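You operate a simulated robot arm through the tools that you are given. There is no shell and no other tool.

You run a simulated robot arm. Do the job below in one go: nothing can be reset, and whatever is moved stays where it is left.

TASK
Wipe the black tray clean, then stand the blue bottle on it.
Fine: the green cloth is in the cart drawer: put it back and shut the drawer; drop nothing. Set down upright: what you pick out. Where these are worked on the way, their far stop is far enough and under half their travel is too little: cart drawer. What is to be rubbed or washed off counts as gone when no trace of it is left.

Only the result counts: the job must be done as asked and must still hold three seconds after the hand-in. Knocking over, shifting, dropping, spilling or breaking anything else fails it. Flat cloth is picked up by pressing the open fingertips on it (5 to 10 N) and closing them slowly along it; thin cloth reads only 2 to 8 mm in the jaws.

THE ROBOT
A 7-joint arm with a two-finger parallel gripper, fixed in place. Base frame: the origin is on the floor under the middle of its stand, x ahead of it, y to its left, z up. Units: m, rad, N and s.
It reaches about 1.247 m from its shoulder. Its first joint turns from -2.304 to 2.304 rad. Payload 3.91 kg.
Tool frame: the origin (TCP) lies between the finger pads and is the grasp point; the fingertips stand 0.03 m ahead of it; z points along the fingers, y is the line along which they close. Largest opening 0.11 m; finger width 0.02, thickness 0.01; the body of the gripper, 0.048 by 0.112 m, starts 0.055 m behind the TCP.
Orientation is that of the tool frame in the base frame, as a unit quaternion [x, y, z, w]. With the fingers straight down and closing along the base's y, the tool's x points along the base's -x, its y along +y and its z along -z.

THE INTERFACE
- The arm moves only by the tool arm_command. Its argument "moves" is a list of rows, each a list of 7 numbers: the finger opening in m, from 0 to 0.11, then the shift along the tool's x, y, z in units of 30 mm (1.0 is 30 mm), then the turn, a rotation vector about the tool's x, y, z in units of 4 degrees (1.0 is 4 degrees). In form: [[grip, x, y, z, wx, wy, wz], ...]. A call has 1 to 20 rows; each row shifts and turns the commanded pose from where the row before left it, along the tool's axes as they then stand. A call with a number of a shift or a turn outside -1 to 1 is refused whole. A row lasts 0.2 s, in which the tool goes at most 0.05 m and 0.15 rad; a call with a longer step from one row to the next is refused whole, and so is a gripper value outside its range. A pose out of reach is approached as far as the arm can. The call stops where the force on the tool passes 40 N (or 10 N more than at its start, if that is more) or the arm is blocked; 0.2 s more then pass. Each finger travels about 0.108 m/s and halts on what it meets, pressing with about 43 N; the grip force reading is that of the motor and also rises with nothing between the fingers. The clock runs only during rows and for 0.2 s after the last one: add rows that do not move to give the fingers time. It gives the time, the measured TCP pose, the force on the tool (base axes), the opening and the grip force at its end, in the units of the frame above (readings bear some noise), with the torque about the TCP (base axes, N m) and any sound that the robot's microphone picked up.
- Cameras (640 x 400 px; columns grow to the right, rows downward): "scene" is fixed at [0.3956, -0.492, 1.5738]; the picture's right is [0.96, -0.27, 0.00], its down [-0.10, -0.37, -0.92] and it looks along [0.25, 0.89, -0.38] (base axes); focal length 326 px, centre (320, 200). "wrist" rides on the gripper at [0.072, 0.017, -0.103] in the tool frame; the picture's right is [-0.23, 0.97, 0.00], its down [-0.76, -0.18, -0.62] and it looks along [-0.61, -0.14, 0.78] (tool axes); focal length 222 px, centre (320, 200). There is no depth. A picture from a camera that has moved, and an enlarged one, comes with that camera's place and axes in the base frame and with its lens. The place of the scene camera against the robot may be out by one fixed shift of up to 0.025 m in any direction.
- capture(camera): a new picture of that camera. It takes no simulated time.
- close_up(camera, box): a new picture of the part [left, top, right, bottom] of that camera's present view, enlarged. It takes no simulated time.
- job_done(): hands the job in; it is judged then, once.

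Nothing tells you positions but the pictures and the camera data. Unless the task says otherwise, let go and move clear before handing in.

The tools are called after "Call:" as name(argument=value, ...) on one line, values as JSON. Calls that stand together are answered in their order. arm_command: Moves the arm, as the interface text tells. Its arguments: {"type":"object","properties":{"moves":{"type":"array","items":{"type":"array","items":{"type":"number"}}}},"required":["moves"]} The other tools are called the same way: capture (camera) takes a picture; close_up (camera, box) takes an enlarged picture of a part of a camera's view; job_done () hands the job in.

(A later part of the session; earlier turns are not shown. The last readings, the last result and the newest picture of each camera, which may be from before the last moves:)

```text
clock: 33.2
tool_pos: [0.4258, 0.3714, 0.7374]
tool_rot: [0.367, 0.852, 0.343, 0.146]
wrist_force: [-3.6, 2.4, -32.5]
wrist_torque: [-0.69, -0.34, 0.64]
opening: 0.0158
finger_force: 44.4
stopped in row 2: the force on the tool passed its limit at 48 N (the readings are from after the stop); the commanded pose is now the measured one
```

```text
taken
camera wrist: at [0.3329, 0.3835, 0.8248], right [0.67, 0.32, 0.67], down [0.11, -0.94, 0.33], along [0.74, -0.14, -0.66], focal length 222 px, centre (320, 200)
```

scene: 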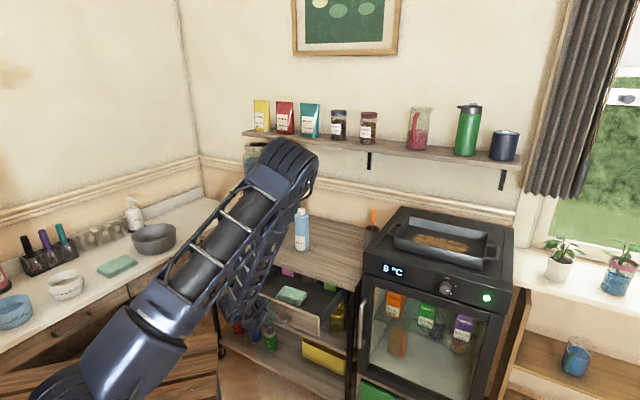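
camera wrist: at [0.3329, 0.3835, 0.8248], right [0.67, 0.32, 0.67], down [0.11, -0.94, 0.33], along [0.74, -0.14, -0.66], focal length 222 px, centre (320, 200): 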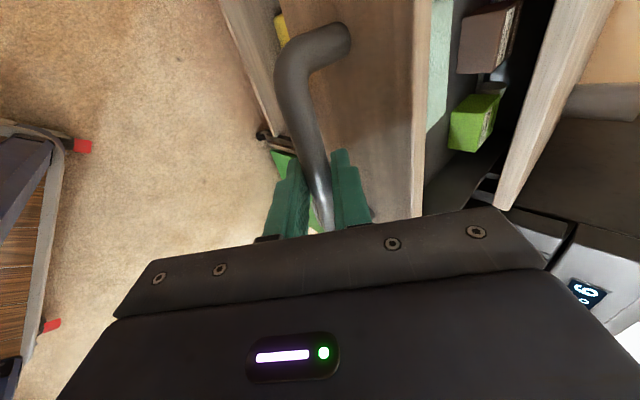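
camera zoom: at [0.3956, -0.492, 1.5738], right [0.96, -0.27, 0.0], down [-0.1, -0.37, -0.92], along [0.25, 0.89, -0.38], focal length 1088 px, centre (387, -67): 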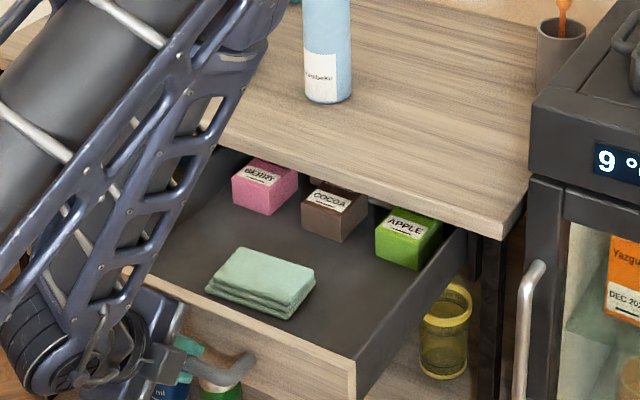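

The drawer is open about 24 cm with the cloth in easy reach — that's plenty. I'll release the handle and back away up and out.

Call:
arm_command(moves=[[0.01, 0, 0, 0, 0, 0, 0], [0.02, 0, 0, 0, 0, 0, 0], [0.03, 0, 0, 0, 0, 0, 0], [0.032, 0, 0, 0, 0, 0, 0], [0.032, 0, 0, -0.4, 0, 0, 0], [0.034, 0, 0, -0.6, 0, 0, 0], [0.04, 0, 0, -0.8, 0, 0, 0], [0.04, 0, 0, -0.9, 0, 0, 0], [0.04, 0, 0, -0.9, 0, 0, 0], [0.04, 0, 0, 0, 0, 0, 0]])

Call:
close_up(camera="scene", box=[220, 220, 380, 340])

Call:
capture(camera="wrist")

```text
clock: 35.5
tool_pos: [0.39, 0.3604, 0.8062]
tool_rot: [0.369, 0.851, 0.343, 0.148]
wrist_force: [0.9, -0.1, 0.2]
wrist_torque: [0.04, 0.0, 0.01]
opening: 0.0401
finger_force: 0.1
out of reach, approached as far as the arm can: row 8, 9
```

```text
3.33 times, centred on (300, 280) of scene
camera zoom: at [0.3956, -0.492, 1.5738], right [0.96, -0.27, 0.0], down [-0.1, -0.37, -0.92], along [0.25, 0.89, -0.38], focal length 1088 px, centre (387, -67)
```

zoom: 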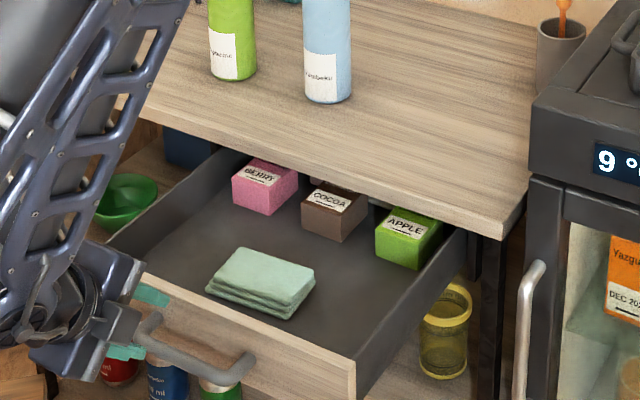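

```text
taken
camera wrist: at [0.2964, 0.3731, 0.8907], right [0.67, 0.31, 0.67], down [0.11, -0.94, 0.33], along [0.74, -0.14, -0.66], focal length 222 px, centre (320, 200)
```

wrist: 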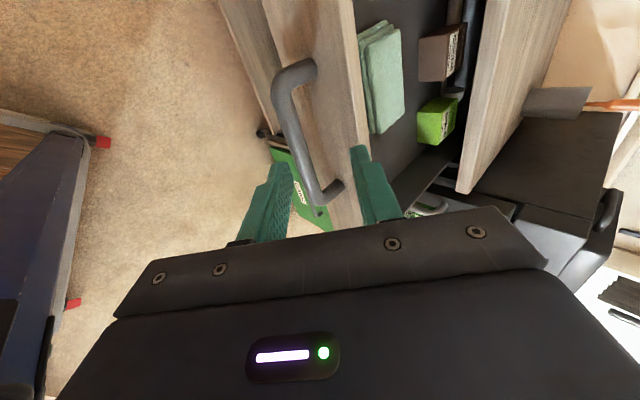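

The handle is free and the drawer stayed open. I'll rise and level the hand to fingers-down above the drawer.

Call:
arm_command(moves=[[0.04, 0, 0.6, -0.62, 0, 0, 0], [0.04, 0, 0.65, -0.67, 0, 0, 0], [0.04, 0, 0.65, -0.67, 0, 0, 0], [0.04, 0, 0.65, -0.67, 0, 0, 0], [0.04, 0, 0.65, -0.67, 0, 0, 0], [0.04, 0, 0.65, -0.67, 0, 0, 0], [0.04, 0, 0.65, -0.67, 0, 0, 0], [0.04, 0, 0, 0, 1, 0, 0], [0.04, 0, 0, 0, 1, 0, 0], [0.04, 0, 0, 0, 1, 0, 0], [0.04, 0, 0, 0, 1, 0, 0], [0.04, 0, 0, 0, 1, 0, 0], [0.04, 0, 0, 0, 1, 0, 0], [0.04, 0, 0, 0, 1, 0, 0], [0.04, 0, 0, 0, 1, 0, 0], [0.04, 0, 0, 0, 1, 0, 0], [0.04, 0, 0, 0, 1, 0, 0], [0.04, 0, 0, 0, 1, 0, 0], [0.04, 0, 0, 0, 0, 0, 0]])

Call:
capture(camera="wrist")

Call:
capture(camera="scene")

```text
clock: 39.5
tool_pos: [0.393, 0.3711, 0.9967]
tool_rot: [0.397, 0.918, 0.0, -0.002]
wrist_force: [0.2, 1.0, -0.5]
wrist_torque: [0.01, -0.01, -0.02]
opening: 0.0401
finger_force: 0.0
out of reach, approached as far as the arm can: row 1, 2
```

```text
taken
camera wrist: at [0.3562, 0.4348, 1.1001], right [0.87, 0.5, 0.0], down [0.39, -0.68, 0.62], along [0.31, -0.54, -0.78], focal length 222 px, centre (320, 200)
```

wrist: 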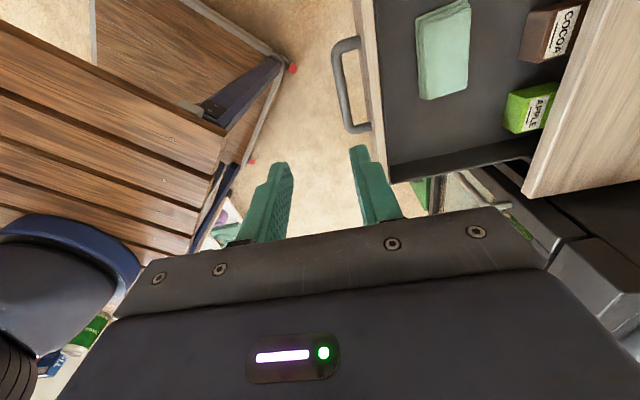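

```text
taken
```

scene: 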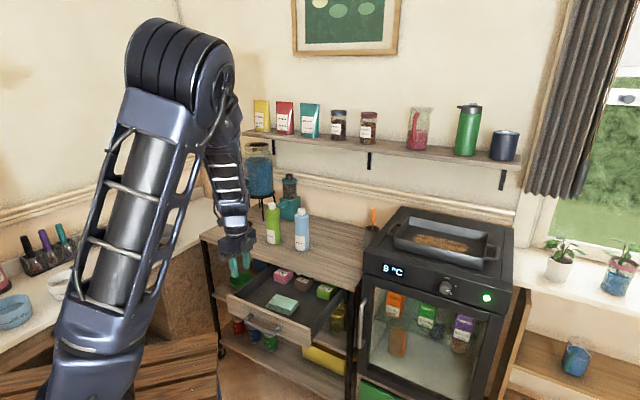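

The cloth shows clearly in the open drawer from above. I'll enlarge it for an accurate position.

Call:
close_up(camera="wrist", box=[340, 0, 580, 150])

Call:
close_up(camera="scene", box=[220, 250, 360, 350])

```text
2.67 times, centred on (460, 75) of wrist
camera zoom: at [0.3562, 0.4348, 1.1001], right [0.87, 0.5, 0.0], down [0.39, -0.68, 0.62], along [0.31, -0.54, -0.78], focal length 592 px, centre (-53, 533)
```

zoom: 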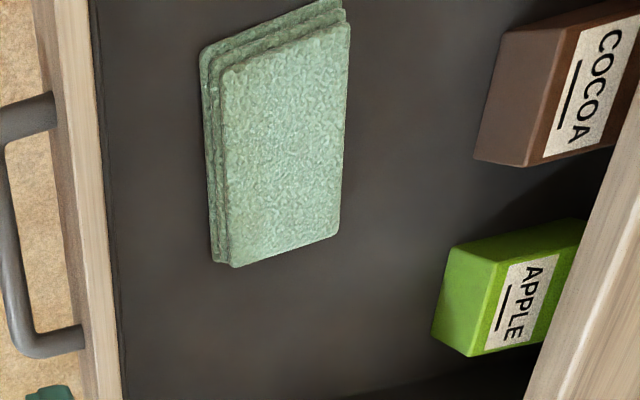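

```text
4.00 times, centred on (290, 300) of scene
camera zoom: at [0.3956, -0.492, 1.5738], right [0.96, -0.27, 0.0], down [-0.1, -0.37, -0.92], along [0.25, 0.89, -0.38], focal length 1305 px, centre (440, -200)
```

zoom: 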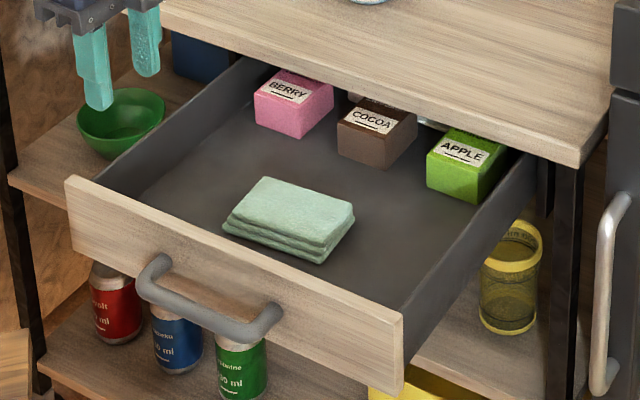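

The cloth's top face is about 10 × 6 cm, centred near (0.54, 0.491), its short side along my closing direction. I'll move above it and come down partway.

Call:
arm_command(moves=[[0.06, -0.06, 0.9, 0, 0, 0, -1], [0.06, -0.06, 0.9, 0, 0, 0, 0], [0.06, -0.06, 0.9, 0, 0, 0, 0], [0.06, -0.06, 0.9, 0, 0, 0, 0], [0.06, -0.06, 0.9, 0, 0, 0, 0], [0.06, -0.06, 0.9, 0, 0, 0, 0], [0.06, -0.06, 0.9, 0, 0, 0, 0], [0.06, 0, 0, 0.9, 0, 0, 0], [0.06, 0, 0, 0.9, 0, 0, 0], [0.06, 0, 0, 0.9, 0, 0, 0], [0.06, 0, 0, 0.9, 0, 0, 0], [0.06, 0, 0, 0.9, 0, 0, 0], [0.06, 0, 0, 0, 0, 0, 0]])

Call:
capture(camera="wrist")

Call:
close_up(camera="scene", box=[220, 220, 360, 340])

```text
clock: 42.2
tool_pos: [0.5328, 0.4991, 0.8606]
tool_rot: [0.365, 0.931, -0.001, -0.001]
wrist_force: [-0.5, 0.7, -0.7]
wrist_torque: [-0.05, 0.01, 0.05]
opening: 0.0602
finger_force: 0.1
```

```text
taken
camera wrist: at [0.4904, 0.5606, 0.9646], right [0.83, 0.56, 0.0], down [0.44, -0.65, 0.62], along [0.35, -0.52, -0.78], focal length 222 px, centre (320, 200)
```

wrist: 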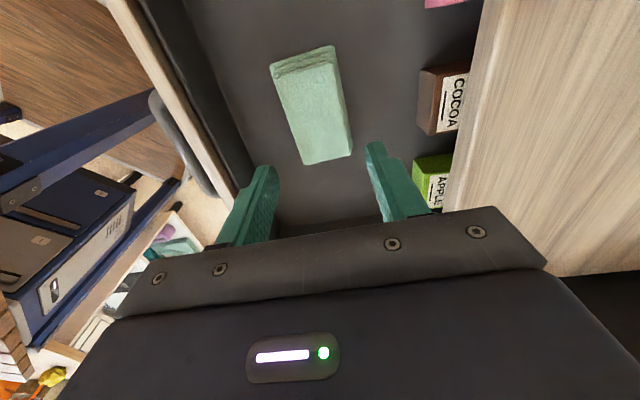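

```text
3.33 times, centred on (290, 280) of scene
camera zoom: at [0.3956, -0.492, 1.5738], right [0.96, -0.27, 0.0], down [-0.1, -0.37, -0.92], along [0.25, 0.89, -0.38], focal length 1088 px, centre (420, -67)
```

zoom: 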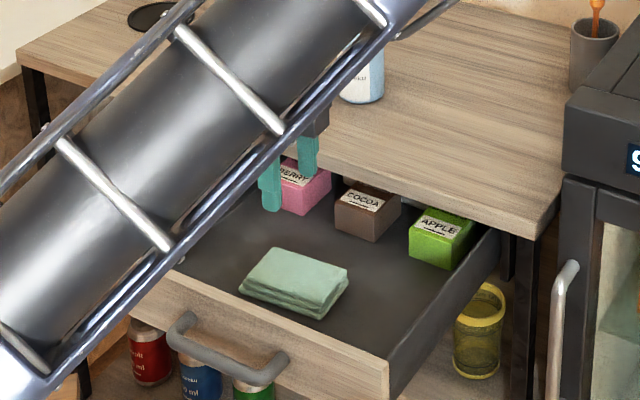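

The cloth lies centrally below the fingers with its long side along tool x. I'll open to 5 cm and descend toward its surface.

Call:
arm_command(moves=[[0.05, -0.15, -0.13, 0.8, 0, 0, 0], [0.05, 0, 0, 0.9, 0, 0, 0], [0.05, 0, 0, 0.9, 0, 0, 0], [0.05, 0, 0, 0.5, 0, 0, 0], [0.05, 0, 0, 0, 0, 0, 0]])

Call:
capture(camera="wrist")

Call:
close_up(camera="scene", box=[220, 240, 340, 330])

```text
clock: 43.5
tool_pos: [0.5328, 0.4924, 0.768]
tool_rot: [0.364, 0.932, -0.001, 0.0]
wrist_force: [-0.4, 0.4, -0.5]
wrist_torque: [-0.03, 0.0, 0.02]
opening: 0.0501
finger_force: 0.1
```

```text
taken
camera wrist: at [0.4906, 0.5545, 0.8718], right [0.83, 0.56, 0.0], down [0.44, -0.65, 0.62], along [0.35, -0.52, -0.78], focal length 222 px, centre (320, 200)
```

wrist: 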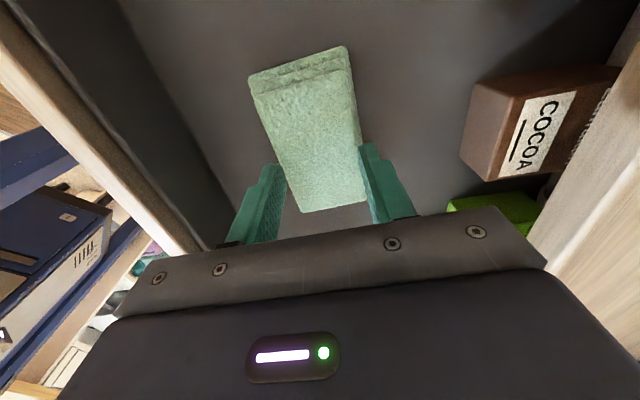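

```text
4.44 times, centred on (280, 285) of scene
camera zoom: at [0.3956, -0.492, 1.5738], right [0.96, -0.27, 0.0], down [-0.1, -0.37, -0.92], along [0.25, 0.89, -0.38], focal length 1450 px, centre (498, -178)
```

zoom: 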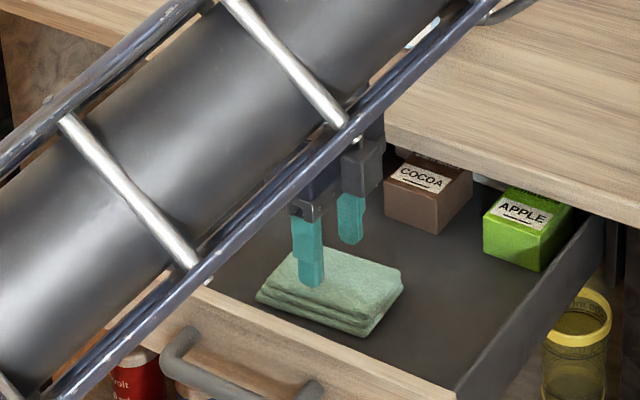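

The tips are just above the cloth. I'll narrow to 36 mm so both tips land on it, and lower in small steps until contact.

Call:
arm_command(moves=[[0.038, 0, 0, 0, 0, 0, 0], [0.036, 0, 0, 0.1, 0, 0, 0], [0.036, 0, 0, 0.1, 0, 0, 0], [0.036, 0, 0, 0, 0, 0, 0]])

Call:
close_up(camera="wrist", box=[220, 30, 440, 240])

Call:
close_up(camera="scene", box=[250, 260, 330, 320])

```text
clock: 44.5
tool_pos: [0.5318, 0.4924, 0.7637]
tool_rot: [0.365, 0.931, 0.0, -0.001]
wrist_force: [-0.2, -0.1, 0.3]
wrist_torque: [0.04, -0.01, -0.03]
opening: 0.0361
finger_force: 0.0
```

```text
1.90 times, centred on (330, 135) of wrist
camera zoom: at [0.4906, 0.5545, 0.866], right [0.83, 0.56, 0.0], down [0.44, -0.65, 0.62], along [0.35, -0.52, -0.78], focal length 423 px, centre (301, 324)
```

zoom: 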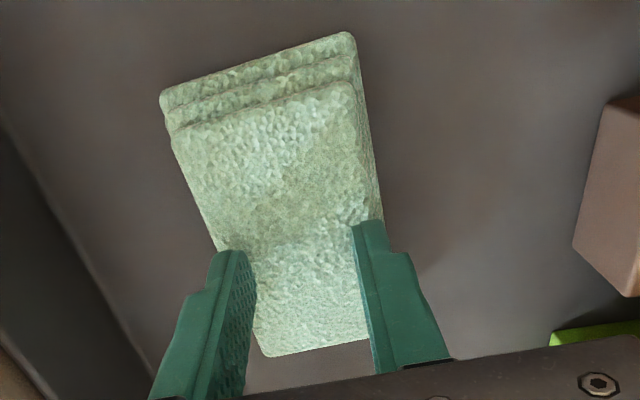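

```text
6.67 times, centred on (290, 290) of scene
camera zoom: at [0.3956, -0.492, 1.5738], right [0.96, -0.27, 0.0], down [-0.1, -0.37, -0.92], along [0.25, 0.89, -0.38], focal length 2175 px, centre (520, -400)
```

zoom: 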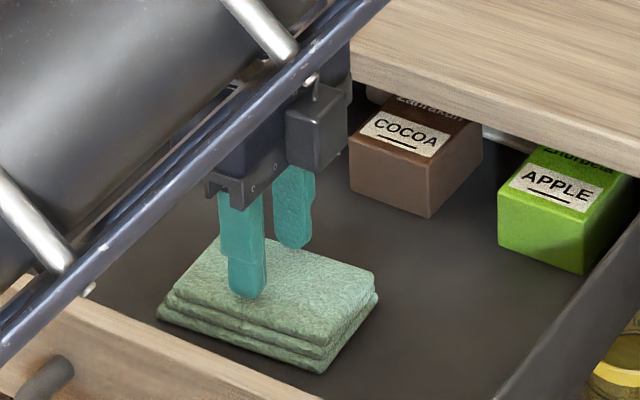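

Call:
arm_command(moves=[[0.036, 0, 0, 0.12, 0, 0, 0], [0.036, 0, 0, 0.12, 0, 0, 0], [0.036, 0, 0, 0, 0, 0, 0]])

Call:
close_up(camera="scene", box=[250, 260, 330, 320])

```text
clock: 45.2
tool_pos: [0.5334, 0.4924, 0.758]
tool_rot: [0.365, 0.931, 0.001, 0.0]
wrist_force: [2.3, -0.7, 31.4]
wrist_torque: [-0.1, -0.05, -0.03]
opening: 0.0359
finger_force: 0.0
```

```text
6.67 times, centred on (290, 290) of scene
camera zoom: at [0.3956, -0.492, 1.5738], right [0.96, -0.27, 0.0], down [-0.1, -0.37, -0.92], along [0.25, 0.89, -0.38], focal length 2175 px, centre (520, -400)
```

zoom: 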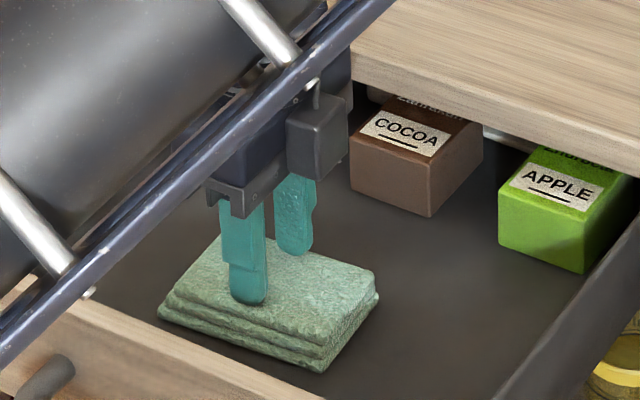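

Contact: the cloth's top is at z≈0.728, but 31 N is too much. I'll ease up about a millimetre to get 5–10 N.

Call:
arm_command(moves=[[0.036, 0, 0, -0.04, 0, 0, 0], [0.036, 0, 0, 0, 0, 0, 0]])

```text
clock: 45.9
tool_pos: [0.5319, 0.4936, 0.7575]
tool_rot: [0.365, 0.931, -0.001, -0.001]
wrist_force: [1.0, 1.0, 25.4]
wrist_torque: [0.05, -0.07, 0.06]
opening: 0.0358
finger_force: 0.0
```

Call:
arm_command(moves=[[0.036, 0, 0, -0.1, 0, 0, 0], [0.036, 0, 0, 0, 0, 0, 0]])

```text
clock: 46.5
tool_pos: [0.5327, 0.4922, 0.7593]
tool_rot: [0.365, 0.931, -0.001, -0.002]
wrist_force: [0.0, -0.3, 0.8]
wrist_torque: [-0.02, -0.02, 0.04]
opening: 0.0362
finger_force: 0.0
```

Call:
arm_command(moves=[[0.036, 0, 0, 0.035, 0, 0, 0], [0.036, 0, 0, 0, 0, 0, 0]])

```text
clock: 47.0
tool_pos: [0.5325, 0.4922, 0.7585]
tool_rot: [0.365, 0.931, 0.0, -0.002]
wrist_force: [0.6, 0.0, 0.1]
wrist_torque: [-0.01, 0.02, 0.05]
opening: 0.0362
finger_force: 0.1
```

Call:
arm_command(moves=[[0.036, 0, 0, 0.03, 0, 0, 0], [0.036, 0, 0, 0, 0, 0, 0]])

```text
clock: 47.6
tool_pos: [0.5334, 0.4926, 0.7573]
tool_rot: [0.365, 0.931, -0.001, 0.0]
wrist_force: [0.3, -0.9, 6.2]
wrist_torque: [-0.01, -0.03, 0.01]
opening: 0.0357
finger_force: 0.1
```

6 N — right in range. Now I'll close slowly along the cloth.

Call:
arm_command(moves=[[0.033, 0, 0, 0, 0, 0, 0], [0.03, 0, 0, 0, 0, 0, 0], [0.027, 0, 0, 0, 0, 0, 0], [0.024, 0, 0, 0, 0, 0, 0], [0.021, 0, 0, 0, 0, 0, 0], [0.018, 0, 0, 0, 0, 0, 0], [0.015, 0, 0, 0, 0, 0, 0], [0.012, 0, 0, 0, 0, 0, 0], [0.009, 0, 0, 0, 0, 0, 0], [0.006, 0, 0, 0, 0, 0, 0], [0.003, 0, 0, 0, 0, 0, 0], [0.0, 0, 0, 0, 0, 0, 0], [0.0, 0, 0, 0, 0, 0, 0]])

Call:
capture(camera="wrist")

Call:
close_up(camera="scene", box=[250, 260, 330, 320])

```text
clock: 50.5
tool_pos: [0.534, 0.4933, 0.7568]
tool_rot: [0.364, 0.931, 0.0, -0.001]
wrist_force: [0.8, -1.1, 11.1]
wrist_torque: [-0.03, -0.1, 0.0]
opening: 0.0
finger_force: 38.0
```

```text
taken
camera wrist: at [0.4909, 0.5547, 0.8608], right [0.83, 0.56, 0.0], down [0.44, -0.65, 0.62], along [0.35, -0.52, -0.78], focal length 222 px, centre (320, 200)
```

wrist: 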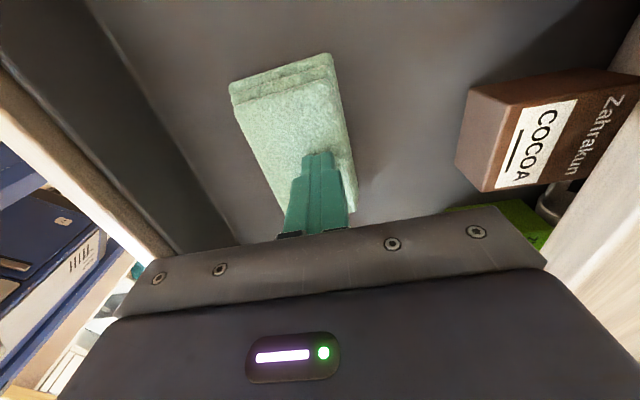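

```text
6.67 times, centred on (290, 290) of scene
camera zoom: at [0.3956, -0.492, 1.5738], right [0.96, -0.27, 0.0], down [-0.1, -0.37, -0.92], along [0.25, 0.89, -0.38], focal length 2175 px, centre (520, -400)
```

zoom: 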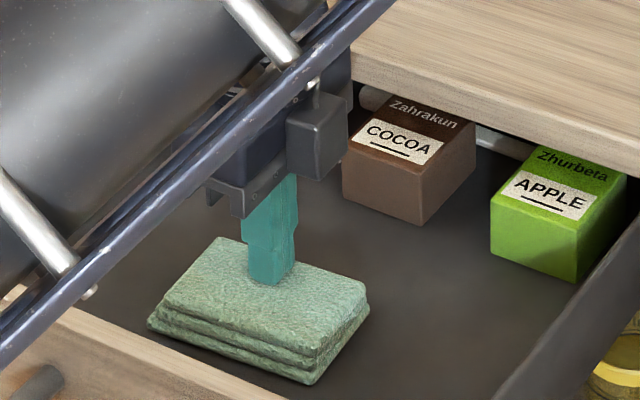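

The fingers closed to zero on top — this is a thick folded stack, not a thin sheet. I'll lift, open wide and straddle it across its short side instead.

Call:
arm_command(moves=[[0.0, 0, 0, -0.5, 0, 0, 0], [0.03, 0, 0, -0.5, 0, 0, 0], [0.06, 0, 0, 0, 0, 0, 0], [0.09, 0, 0, 0, 0, 0, 0], [0.1, 0, 0, 0, 0, 0, 0], [0.1, 0, 0, 0, 0, 0, 0]])

Call:
capture(camera="wrist")

Call:
close_up(camera="scene", box=[220, 220, 360, 340])

```text
clock: 51.9
tool_pos: [0.5325, 0.4929, 0.7866]
tool_rot: [0.365, 0.931, -0.001, -0.001]
wrist_force: [0.7, 0.2, 0.0]
wrist_torque: [0.0, -0.04, -0.01]
opening: 0.1004
finger_force: 0.0
```

```text
taken
camera wrist: at [0.4908, 0.5544, 0.8904], right [0.83, 0.56, 0.0], down [0.44, -0.65, 0.62], along [0.35, -0.52, -0.78], focal length 222 px, centre (320, 200)
```

wrist: 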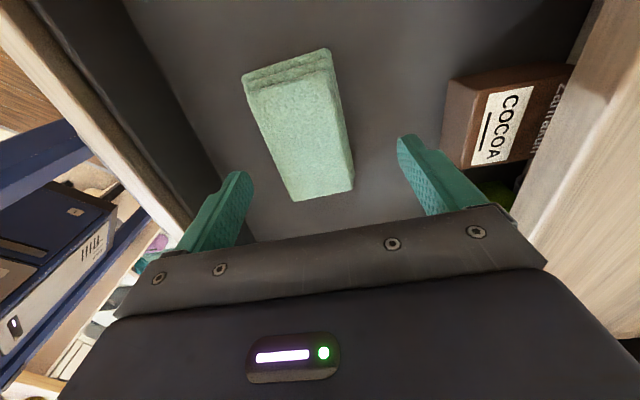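

```text
3.33 times, centred on (290, 280) of scene
camera zoom: at [0.3956, -0.492, 1.5738], right [0.96, -0.27, 0.0], down [-0.1, -0.37, -0.92], along [0.25, 0.89, -0.38], focal length 1088 px, centre (420, -67)
```

zoom: 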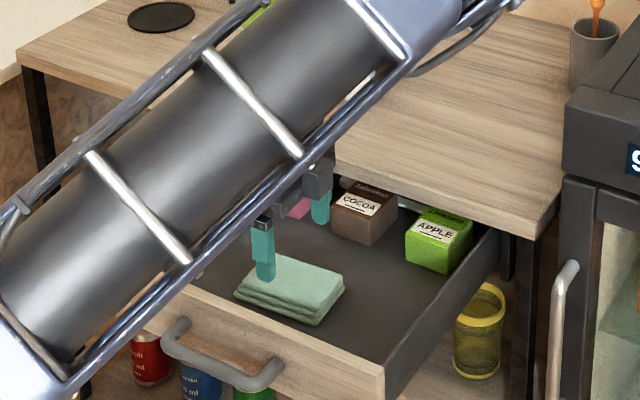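

The stack sits about 8 mm to one side of centre. I'll shift to centre on it, descend so the tips stop about 1 cm above the drawer floor, then close gently on its sides.

Call:
arm_command(moves=[[0.1, 0.1, -0.28, 0, 0, 0, 0], [0.1, 0, 0, 0.5, 0, 0, 0], [0.1, 0, 0, 0.5, 0, 0, 0], [0.1, 0, 0, 0.4, 0, 0, 0], [0.1, 0, 0, 0, 0, 0, 0]])

Call:
capture(camera="wrist")

Call:
close_up(camera="scene", box=[250, 260, 330, 320])

```text
clock: 53.0
tool_pos: [0.5254, 0.4889, 0.746]
tool_rot: [0.365, 0.931, 0.0, -0.002]
wrist_force: [-0.1, -0.7, -0.2]
wrist_torque: [-0.02, -0.02, 0.03]
opening: 0.0999
finger_force: 0.1
```

```text
taken
camera wrist: at [0.4836, 0.5503, 0.8488], right [0.83, 0.56, 0.0], down [0.44, -0.65, 0.62], along [0.35, -0.52, -0.78], focal length 222 px, centre (320, 200)
```

wrist: 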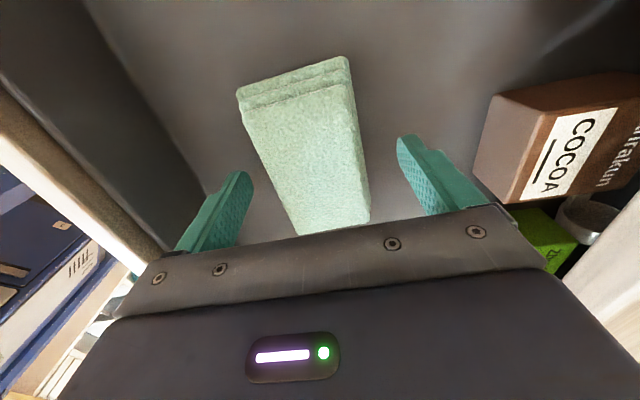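

```text
6.67 times, centred on (290, 290) of scene
camera zoom: at [0.3956, -0.492, 1.5738], right [0.96, -0.27, 0.0], down [-0.1, -0.37, -0.92], along [0.25, 0.89, -0.38], focal length 2175 px, centre (520, -400)
```

zoom: 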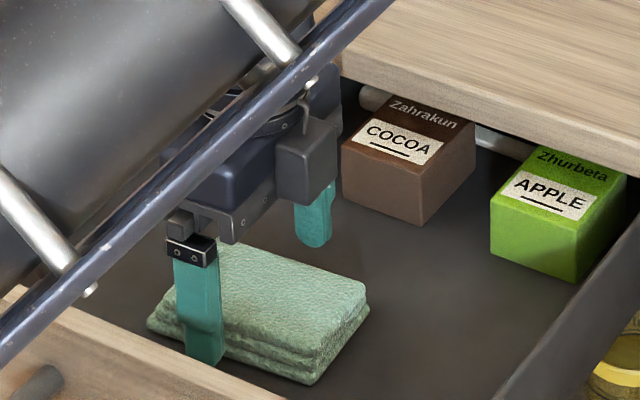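

Fingers straddle the stack. I'll go 4 mm lower and close slowly on its sides.

Call:
arm_command(moves=[[0.1, 0, 0, 0.13, 0, 0, 0], [0.09, 0, 0, 0, 0, 0, 0], [0.08, 0, 0, 0, 0, 0, 0], [0.07, 0, 0, 0, 0, 0, 0], [0.064, 0, 0, 0, 0, 0, 0], [0.058, 0, 0, 0, 0, 0, 0], [0.054, 0, 0, 0, 0, 0, 0], [0.05, 0, 0, 0, 0, 0, 0], [0.046, 0, 0, 0, 0, 0, 0], [0.042, 0, 0, 0, 0, 0, 0], [0.042, 0, 0, 0, 0, 0, 0]])

Call:
capture(camera="wrist")

Call:
close_up(camera="scene", box=[250, 260, 330, 320])

```text
clock: 55.5
tool_pos: [0.5258, 0.4881, 0.7415]
tool_rot: [0.365, 0.931, -0.001, -0.001]
wrist_force: [0.1, -0.2, -0.7]
wrist_torque: [0.0, 0.0, 0.02]
opening: 0.0667
finger_force: 42.9
```

```text
taken
camera wrist: at [0.4834, 0.5505, 0.8448], right [0.83, 0.56, 0.0], down [0.44, -0.65, 0.62], along [0.35, -0.52, -0.78], focal length 222 px, centre (320, 200)
```

wrist: 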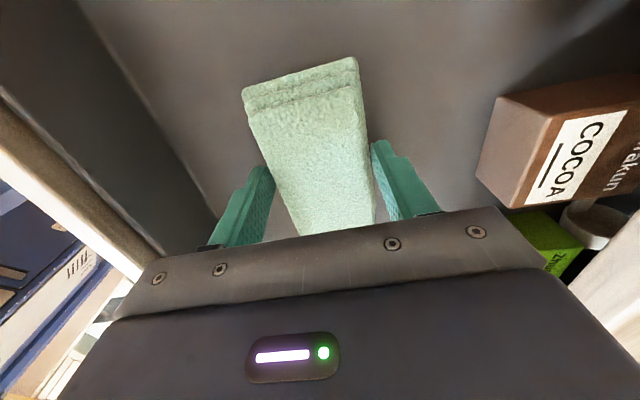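

```text
6.67 times, centred on (290, 290) of scene
camera zoom: at [0.3956, -0.492, 1.5738], right [0.96, -0.27, 0.0], down [-0.1, -0.37, -0.92], along [0.25, 0.89, -0.38], focal length 2175 px, centre (520, -400)
```

zoom: 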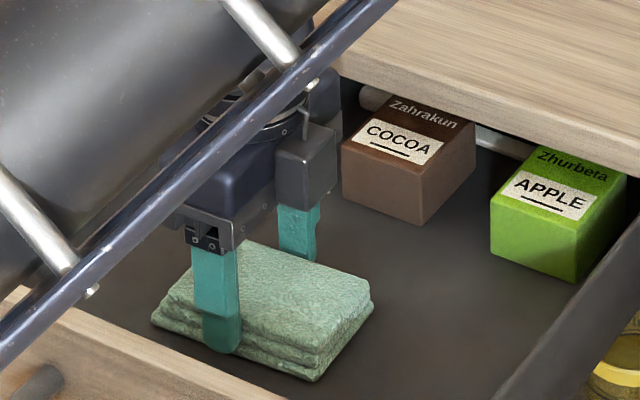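

The stack is gripped firmly (67 mm wide, 43 N). I'll lift a little and check it holds.

Call:
arm_command(moves=[[0.042, 0, 0, -0.3, 0, 0, 0], [0.042, 0, 0, -0.7, 0, 0, 0], [0.042, 0, 0, -1, 0, 0, 0], [0.042, 0, 0, 0, 0, 0, 0]])

Call:
close_up(camera="scene", box=[220, 220, 340, 310])

Call:
capture(camera="wrist")

```text
clock: 56.5
tool_pos: [0.5256, 0.4903, 0.8018]
tool_rot: [0.365, 0.931, 0.0, -0.001]
wrist_force: [0.4, 0.3, -0.5]
wrist_torque: [-0.01, 0.02, 0.02]
opening: 0.0419
finger_force: 0.1
```

```text
4.44 times, centred on (280, 265) of scene
camera zoom: at [0.3956, -0.492, 1.5738], right [0.96, -0.27, 0.0], down [-0.1, -0.37, -0.92], along [0.25, 0.89, -0.38], focal length 1450 px, centre (498, -89)
```

zoom: 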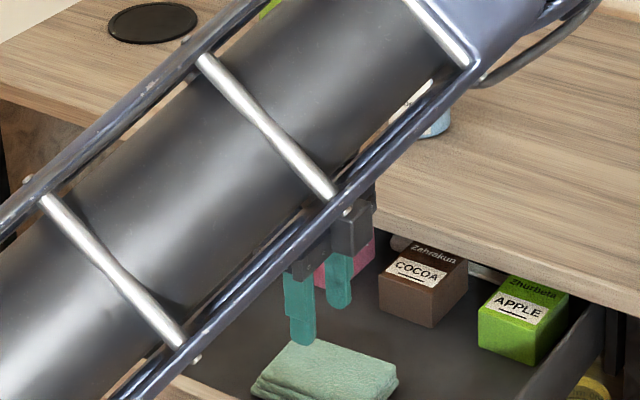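

```text
taken
camera wrist: at [0.4831, 0.5511, 0.9045], right [0.83, 0.56, 0.0], down [0.44, -0.65, 0.62], along [0.35, -0.52, -0.78], focal length 222 px, centre (320, 200)
```

wrist: 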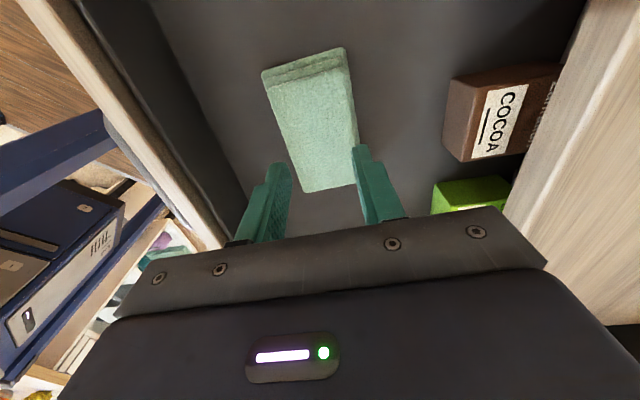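

The stack slipped out — the tips only caught a sliver of its lower layers. I'll reopen, align better, and go lower, feeling for the drawer floor.

Call:
arm_command(moves=[[0.07, 0, 0, 0, 0, 0, 0.85], [0.1, 0, 0, 0, 0, 0, 0], [0.1, 0, 0, 0.7, 0, 0, 0], [0.1, 0, 0, 0.7, 0, 0, 0], [0.1, 0, 0, 0.7, 0, 0, 0], [0.1, 0, 0, 0.15, 0, 0, 0], [0.1, 0, 0, 0, 0, 0, 0]])

Call:
arm_command(moves=[[0.1, 0, 0, 0.1, 0, 0, 0], [0.1, 0, 0, 0.1, 0, 0, 0], [0.1, 0, 0, 0, 0, 0, 0]])

Call:
close_up(camera="scene", box=[250, 260, 330, 320])

Call:
capture(camera="wrist")

```text
clock: 58.0
tool_pos: [0.5258, 0.4886, 0.7345]
tool_rot: [0.393, 0.92, -0.001, -0.002]
wrist_force: [0.0, -0.1, 0.0]
wrist_torque: [0.0, 0.01, 0.0]
opening: 0.0999
finger_force: 0.1
```

```text
clock: 58.7
tool_pos: [0.5268, 0.4905, 0.732]
tool_rot: [0.393, 0.92, 0.001, 0.0]
wrist_force: [4.2, -3.0, 11.1]
wrist_torque: [-0.55, 0.33, 0.28]
opening: 0.0997
finger_force: 0.1
stopped in row 3: the force on the tool passed its limit at 47 N (the readings are from after the stop); the commanded pose is now the measured one
```

```text
6.67 times, centred on (290, 290) of scene
camera zoom: at [0.3956, -0.492, 1.5738], right [0.96, -0.27, 0.0], down [-0.1, -0.37, -0.92], along [0.25, 0.89, -0.38], focal length 2175 px, centre (520, -400)
```

zoom: 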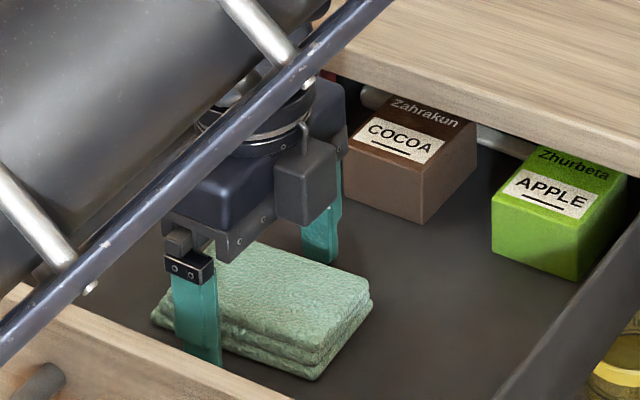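

```text
taken
camera wrist: at [0.488, 0.5542, 0.8352], right [0.86, 0.51, 0.0], down [0.4, -0.67, 0.62], along [0.32, -0.53, -0.78], focal length 222 px, centre (320, 200)
```

wrist: 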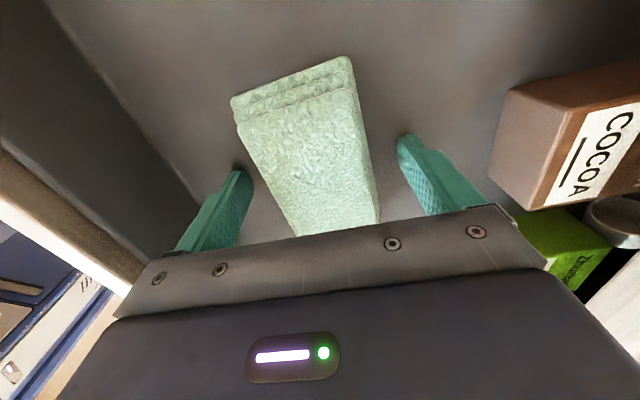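

The drawer floor is at z≈0.702, so the stack is about 26 mm tall. I'll rise 1.5 mm off the floor and close on its full height.

Call:
arm_command(moves=[[0.1, 0, 0, -0.06, 0, 0, 0], [0.09, 0, 0, 0, 0, 0, 0], [0.08, 0, 0, 0, 0, 0, 0], [0.07, 0, 0, 0, 0, 0, 0], [0.065, 0, 0, 0, 0, 0, 0], [0.06, 0, 0, 0, 0, 0, 0], [0.055, 0, 0, 0, 0, 0, 0], [0.05, 0, 0, 0, 0, 0, 0], [0.04, 0, 0, 0, 0, 0, 0], [0.03, 0, 0, 0, 0, 0, 0], [0.03, 0, 0, 0, 0, 0, 0]])

Call:
close_up(camera="scene", box=[250, 260, 330, 320])

Call:
capture(camera="wrist")

```text
clock: 61.1
tool_pos: [0.5266, 0.4889, 0.7332]
tool_rot: [0.392, 0.92, 0.001, 0.001]
wrist_force: [-0.5, -0.5, 0.4]
wrist_torque: [-0.04, 0.01, 0.0]
opening: 0.0676
finger_force: 42.7
```

```text
6.67 times, centred on (290, 290) of scene
camera zoom: at [0.3956, -0.492, 1.5738], right [0.96, -0.27, 0.0], down [-0.1, -0.37, -0.92], along [0.25, 0.89, -0.38], focal length 2175 px, centre (520, -400)
```

zoom: 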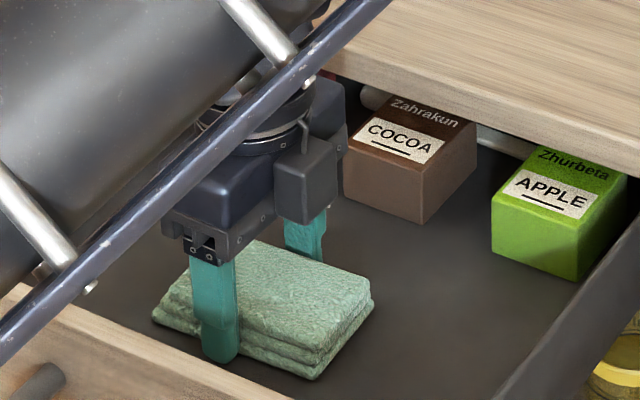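

```text
taken
camera wrist: at [0.488, 0.5541, 0.8362], right [0.86, 0.51, 0.0], down [0.4, -0.67, 0.62], along [0.32, -0.53, -0.78], focal length 222 px, centre (320, 200)
```

wrist: 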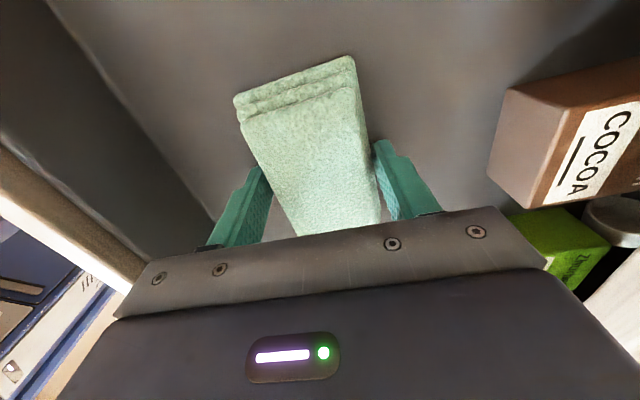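

Call:
arm_command(moves=[[0.03, 0, 0, -0.15, 0, 0, 0], [0.03, 0, 0, -0.2, 0, 0, 0], [0.03, 0, 0, -0.3, 0, 0, 0], [0.03, 0, 0, 0, 0, 0, 0]])

Call:
close_up(camera="scene", box=[250, 260, 330, 320])

Call:
capture(camera="wrist")

```text
clock: 62.1
tool_pos: [0.5264, 0.4901, 0.7532]
tool_rot: [0.393, 0.92, 0.0, 0.0]
wrist_force: [-0.6, 0.0, -0.6]
wrist_torque: [0.05, -0.02, 0.0]
opening: 0.0678
finger_force: 43.3
```

```text
6.67 times, centred on (290, 290) of scene
camera zoom: at [0.3956, -0.492, 1.5738], right [0.96, -0.27, 0.0], down [-0.1, -0.37, -0.92], along [0.25, 0.89, -0.38], focal length 2175 px, centre (520, -400)
```

zoom: 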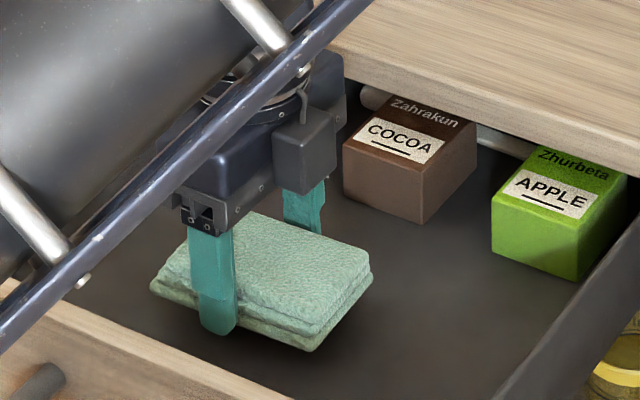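

```text
taken
camera wrist: at [0.488, 0.5539, 0.856], right [0.86, 0.51, 0.0], down [0.4, -0.67, 0.62], along [0.32, -0.54, -0.78], focal length 222 px, centre (320, 200)
```

wrist: 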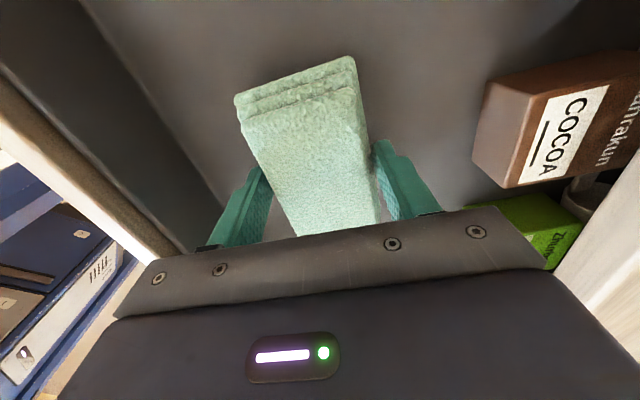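

The cloth is lifted and holding. I'll raise it straight up to transit height.

Call:
arm_command(moves=[[0.03, 0, 0, -0.5, 0, 0, 0], [0.03, 0, 0, -0.8, 0, 0, 0], [0.03, 0, 0, -0.9, 0, 0, 0], [0.03, 0, 0, -0.9, 0, 0, 0], [0.03, 0, 0, -0.9, 0, 0, 0], [0.03, 0, 0, -0.9, 0, 0, 0], [0.03, 0, 0, -0.9, 0, 0, 0], [0.03, 0, 0, -0.9, 0, 0, 0], [0.03, 0, 0, -0.9, 0, 0, 0], [0.03, 0, 0, -0.9, 0, 0, 0], [0.03, 0, 0, -0.9, 0, 0, 0], [0.03, 0, 0, -0.9, 0, 0, 0], [0.03, 0, 0, -0.9, 0, 0, 0], [0.03, 0, 0, -0.5, 0, 0, 0], [0.03, 0, 0, 0, 0, 0, 0]])

Call:
capture(camera="scene")

Call:
capture(camera="wrist")

```text
clock: 65.3
tool_pos: [0.5258, 0.4892, 1.1048]
tool_rot: [0.392, 0.92, 0.002, -0.001]
wrist_force: [-0.1, 0.4, -0.8]
wrist_torque: [-0.03, -0.01, -0.01]
opening: 0.0674
finger_force: 42.7
```

```text
taken
```

scene: 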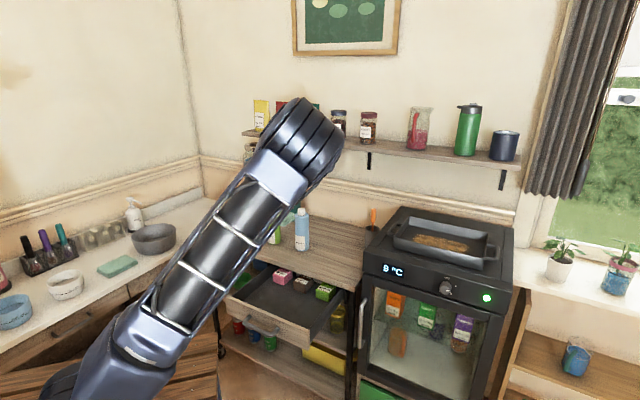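

```text
taken
camera wrist: at [0.4875, 0.5539, 1.207], right [0.86, 0.51, 0.0], down [0.4, -0.67, 0.62], along [0.32, -0.53, -0.78], focal length 222 px, centre (320, 200)
```

wrist: 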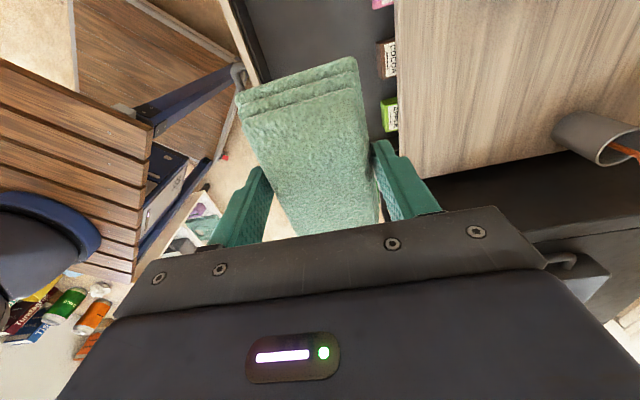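

Now I'll carry the cloth across to just above the near-left part of the tray.

Call:
arm_command(moves=[[0.03, -0.5, 0.33, -0.1, 0, 0, 0], [0.03, -0.917, 0.604, -0.1, 0, 0, 0], [0.03, -0.917, 0.604, -0.1, 0, 0, 0], [0.03, -0.917, 0.604, -0.1, 0, 0, 0], [0.03, -0.917, 0.604, -0.1, 0, 0, 0], [0.03, -0.917, 0.604, 0, 0, 0, 0], [0.03, -0.917, 0.604, 0, 0, 0, 0], [0.03, -0.917, 0.604, 0, 0, 0, 0], [0.03, -0.917, 0.604, 0, 0, 0, 0], [0.03, -0.917, 0.604, 0, 0, 0, 0], [0.03, -0.917, 0.604, 0, 0, 0, 0], [0.03, -0.917, 0.604, 0, 0, 0, 0], [0.03, -0.917, 0.604, 0, 0, 0, 0], [0.03, -0.917, 0.604, 0, 0, 0, 0], [0.03, -0.917, 0.604, 0, 0, 0, 0], [0.03, -0.7, 0.45, 0, 0, 0, 0], [0.03, 0, 0, 0, 0, 0, 0]])

Call:
capture(camera="scene")

Call:
capture(camera="wrist")

```text
clock: 68.9
tool_pos: [1.0176, 0.3767, 1.1186]
tool_rot: [0.393, 0.92, 0.0, -0.001]
wrist_force: [-0.3, 1.0, -0.4]
wrist_torque: [0.04, -0.02, 0.04]
opening: 0.0671
finger_force: 43.5
```

```text
taken
```

scene: 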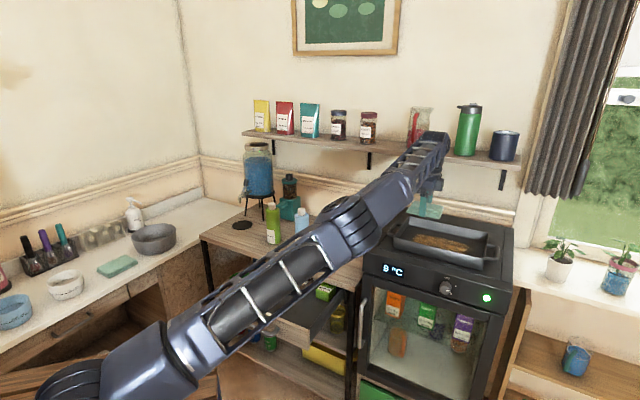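

```text
taken
camera wrist: at [0.9793, 0.4416, 1.2211], right [0.86, 0.51, 0.0], down [0.4, -0.67, 0.62], along [0.32, -0.54, -0.78], focal length 222 px, centre (320, 200)
```

wrist: 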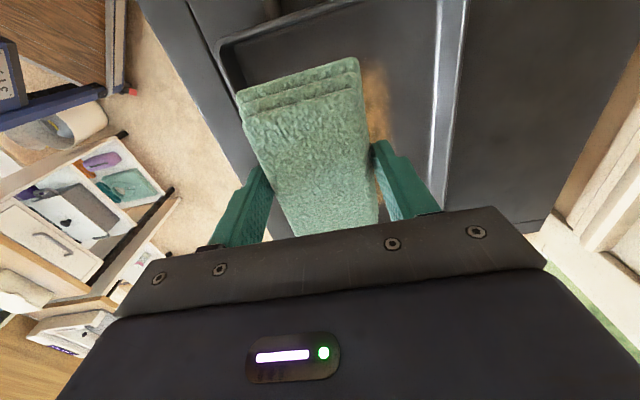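

The cloth is above the tray's left part with no reach problem so far. I'll shift slightly inward and descend toward the tray floor in careful steps.

Call:
arm_command(moves=[[0.03, 0, 0.27, 0.5, 0, 0, 0], [0.03, 0, 0, 0.8, 0, 0, 0], [0.03, 0, 0, 0.8, 0, 0, 0], [0.03, 0, 0, 0.8, 0, 0, 0], [0.03, 0, 0, 0.4, 0, 0, 0], [0.03, 0, 0, 0, 0, 0, 0]])

Call:
close_up(camera="scene", box=[370, 170, 520, 280])

Call:
capture(camera="wrist")

```text
clock: 70.3
tool_pos: [1.0233, 0.3837, 1.0189]
tool_rot: [0.392, 0.92, 0.001, -0.001]
wrist_force: [-0.6, -0.2, -0.1]
wrist_torque: [0.0, 0.03, -0.03]
opening: 0.0668
finger_force: 42.8
```

```text
3.64 times, centred on (445, 225) of scene
camera zoom: at [0.3956, -0.492, 1.5738], right [0.96, -0.27, 0.0], down [-0.1, -0.37, -0.92], along [0.25, 0.89, -0.38], focal length 1186 px, centre (-134, 109)
```

zoom: 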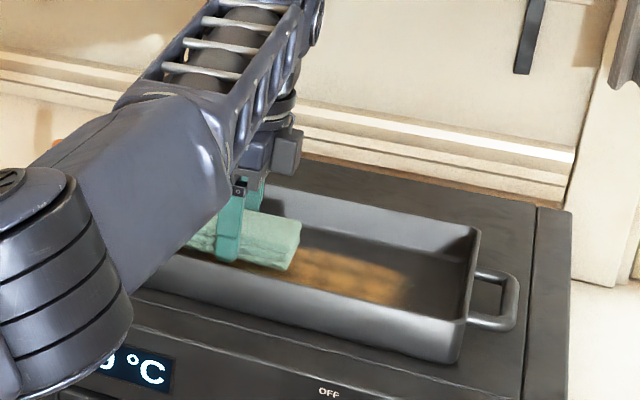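

```text
taken
camera wrist: at [0.9849, 0.4475, 1.1223], right [0.86, 0.51, 0.0], down [0.4, -0.67, 0.62], along [0.32, -0.53, -0.78], focal length 222 px, centre (320, 200)
```

wrist: 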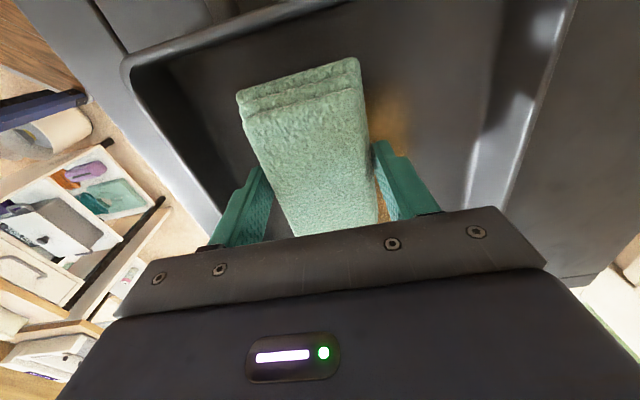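

Call:
capture(camera="scene")

```text
taken
```

scene: 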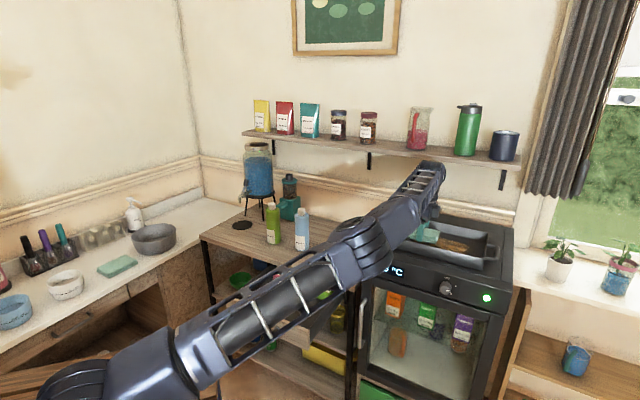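

The arm clears everything. Now I'll lower in small steps until the cloth touches the tray floor.

Call:
arm_command(moves=[[0.03, 0, 0, 0.2, 0, 0, 0], [0.03, 0, 0, 0.15, 0, 0, 0], [0.03, 0, 0, 0.1, 0, 0, 0], [0.03, 0, 0, 0, 0, 0, 0]])

```text
clock: 71.3
tool_pos: [1.0234, 0.3825, 1.0053]
tool_rot: [0.392, 0.92, 0.0, 0.0]
wrist_force: [-0.3, 0.3, -1.0]
wrist_torque: [-0.02, -0.02, -0.01]
opening: 0.067
finger_force: 43.1
```

Call:
arm_command(moves=[[0.03, 0, 0, 0.1, 0, 0, 0], [0.03, 0, 0, 0.1, 0, 0, 0], [0.03, 0, 0, 0, 0, 0, 0]])

Call:
close_up(camera="scene", box=[370, 170, 520, 280])

```text
clock: 72.1
tool_pos: [1.0229, 0.3827, 0.9995]
tool_rot: [0.392, 0.92, 0.001, -0.001]
wrist_force: [0.0, -0.3, -0.2]
wrist_torque: [0.03, 0.0, 0.01]
opening: 0.0668
finger_force: 43.6
```

```text
3.64 times, centred on (445, 225) of scene
camera zoom: at [0.3956, -0.492, 1.5738], right [0.96, -0.27, 0.0], down [-0.1, -0.37, -0.92], along [0.25, 0.89, -0.38], focal length 1186 px, centre (-134, 109)
```

zoom: 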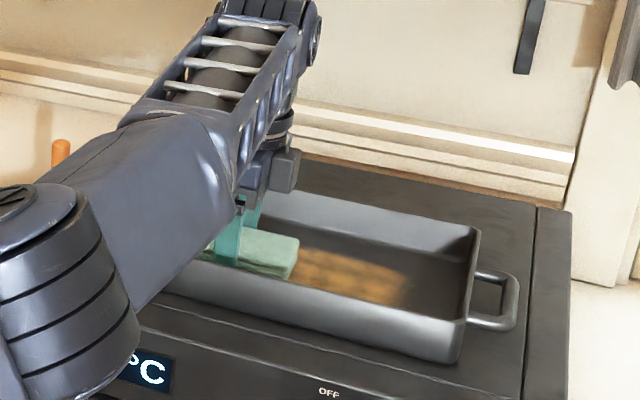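

Call:
arm_command(moves=[[0.03, 0, 0, 0.1, 0, 0, 0], [0.03, 0, 0, 0.1, 0, 0, 0], [0.03, 0, 0, 0, 0, 0, 0]])

```text
clock: 72.9
tool_pos: [1.0233, 0.3828, 0.9969]
tool_rot: [0.393, 0.92, 0.003, 0.001]
wrist_force: [3.8, 2.0, 28.7]
wrist_torque: [-0.2, 0.37, 0.07]
opening: 0.0667
finger_force: 42.5
```

Contact with the tray floor at about 29 N. I'll ease to around 12 N and start the first wiping stroke along the tray.

Call:
arm_command(moves=[[0.03, 0, 0, -0.06, 0, 0, 0], [0.03, -0.3, 0.01, 0, 0, 0, 0], [0.03, -0.5, 0.015, 0, 0, 0, 0], [0.03, -0.5, 0.015, 0, 0, 0, 0], [0.03, 0, 0, 0, 0, 0, 0]])

Call:
close_up(camera="scene", box=[370, 170, 520, 280])

Call:
capture(camera="wrist")

```text
clock: 74.1
tool_pos: [1.051, 0.3548, 0.997]
tool_rot: [0.393, 0.92, 0.0, 0.0]
wrist_force: [-4.0, 2.8, 16.6]
wrist_torque: [0.05, 0.16, 0.12]
opening: 0.0669
finger_force: 42.3
```

```text
3.64 times, centred on (445, 225) of scene
camera zoom: at [0.3956, -0.492, 1.5738], right [0.96, -0.27, 0.0], down [-0.1, -0.37, -0.92], along [0.25, 0.89, -0.38], focal length 1186 px, centre (-134, 109)
```

zoom: 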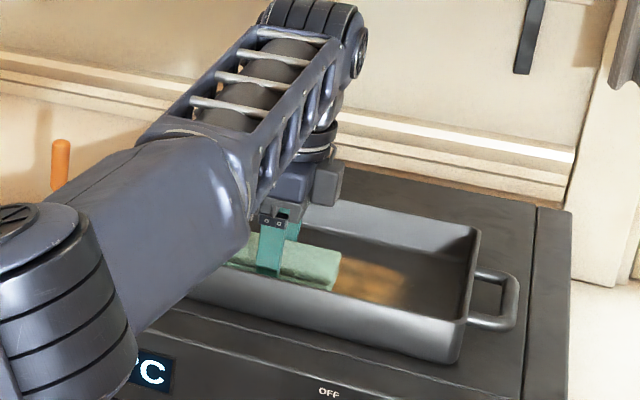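

```text
taken
camera wrist: at [1.0125, 0.4194, 1.0997], right [0.86, 0.51, 0.0], down [0.4, -0.67, 0.62], along [0.32, -0.54, -0.78], focal length 222 px, centre (320, 200)
```

wrist: 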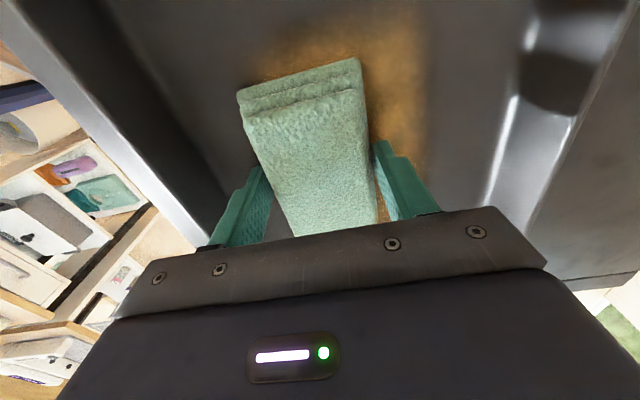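

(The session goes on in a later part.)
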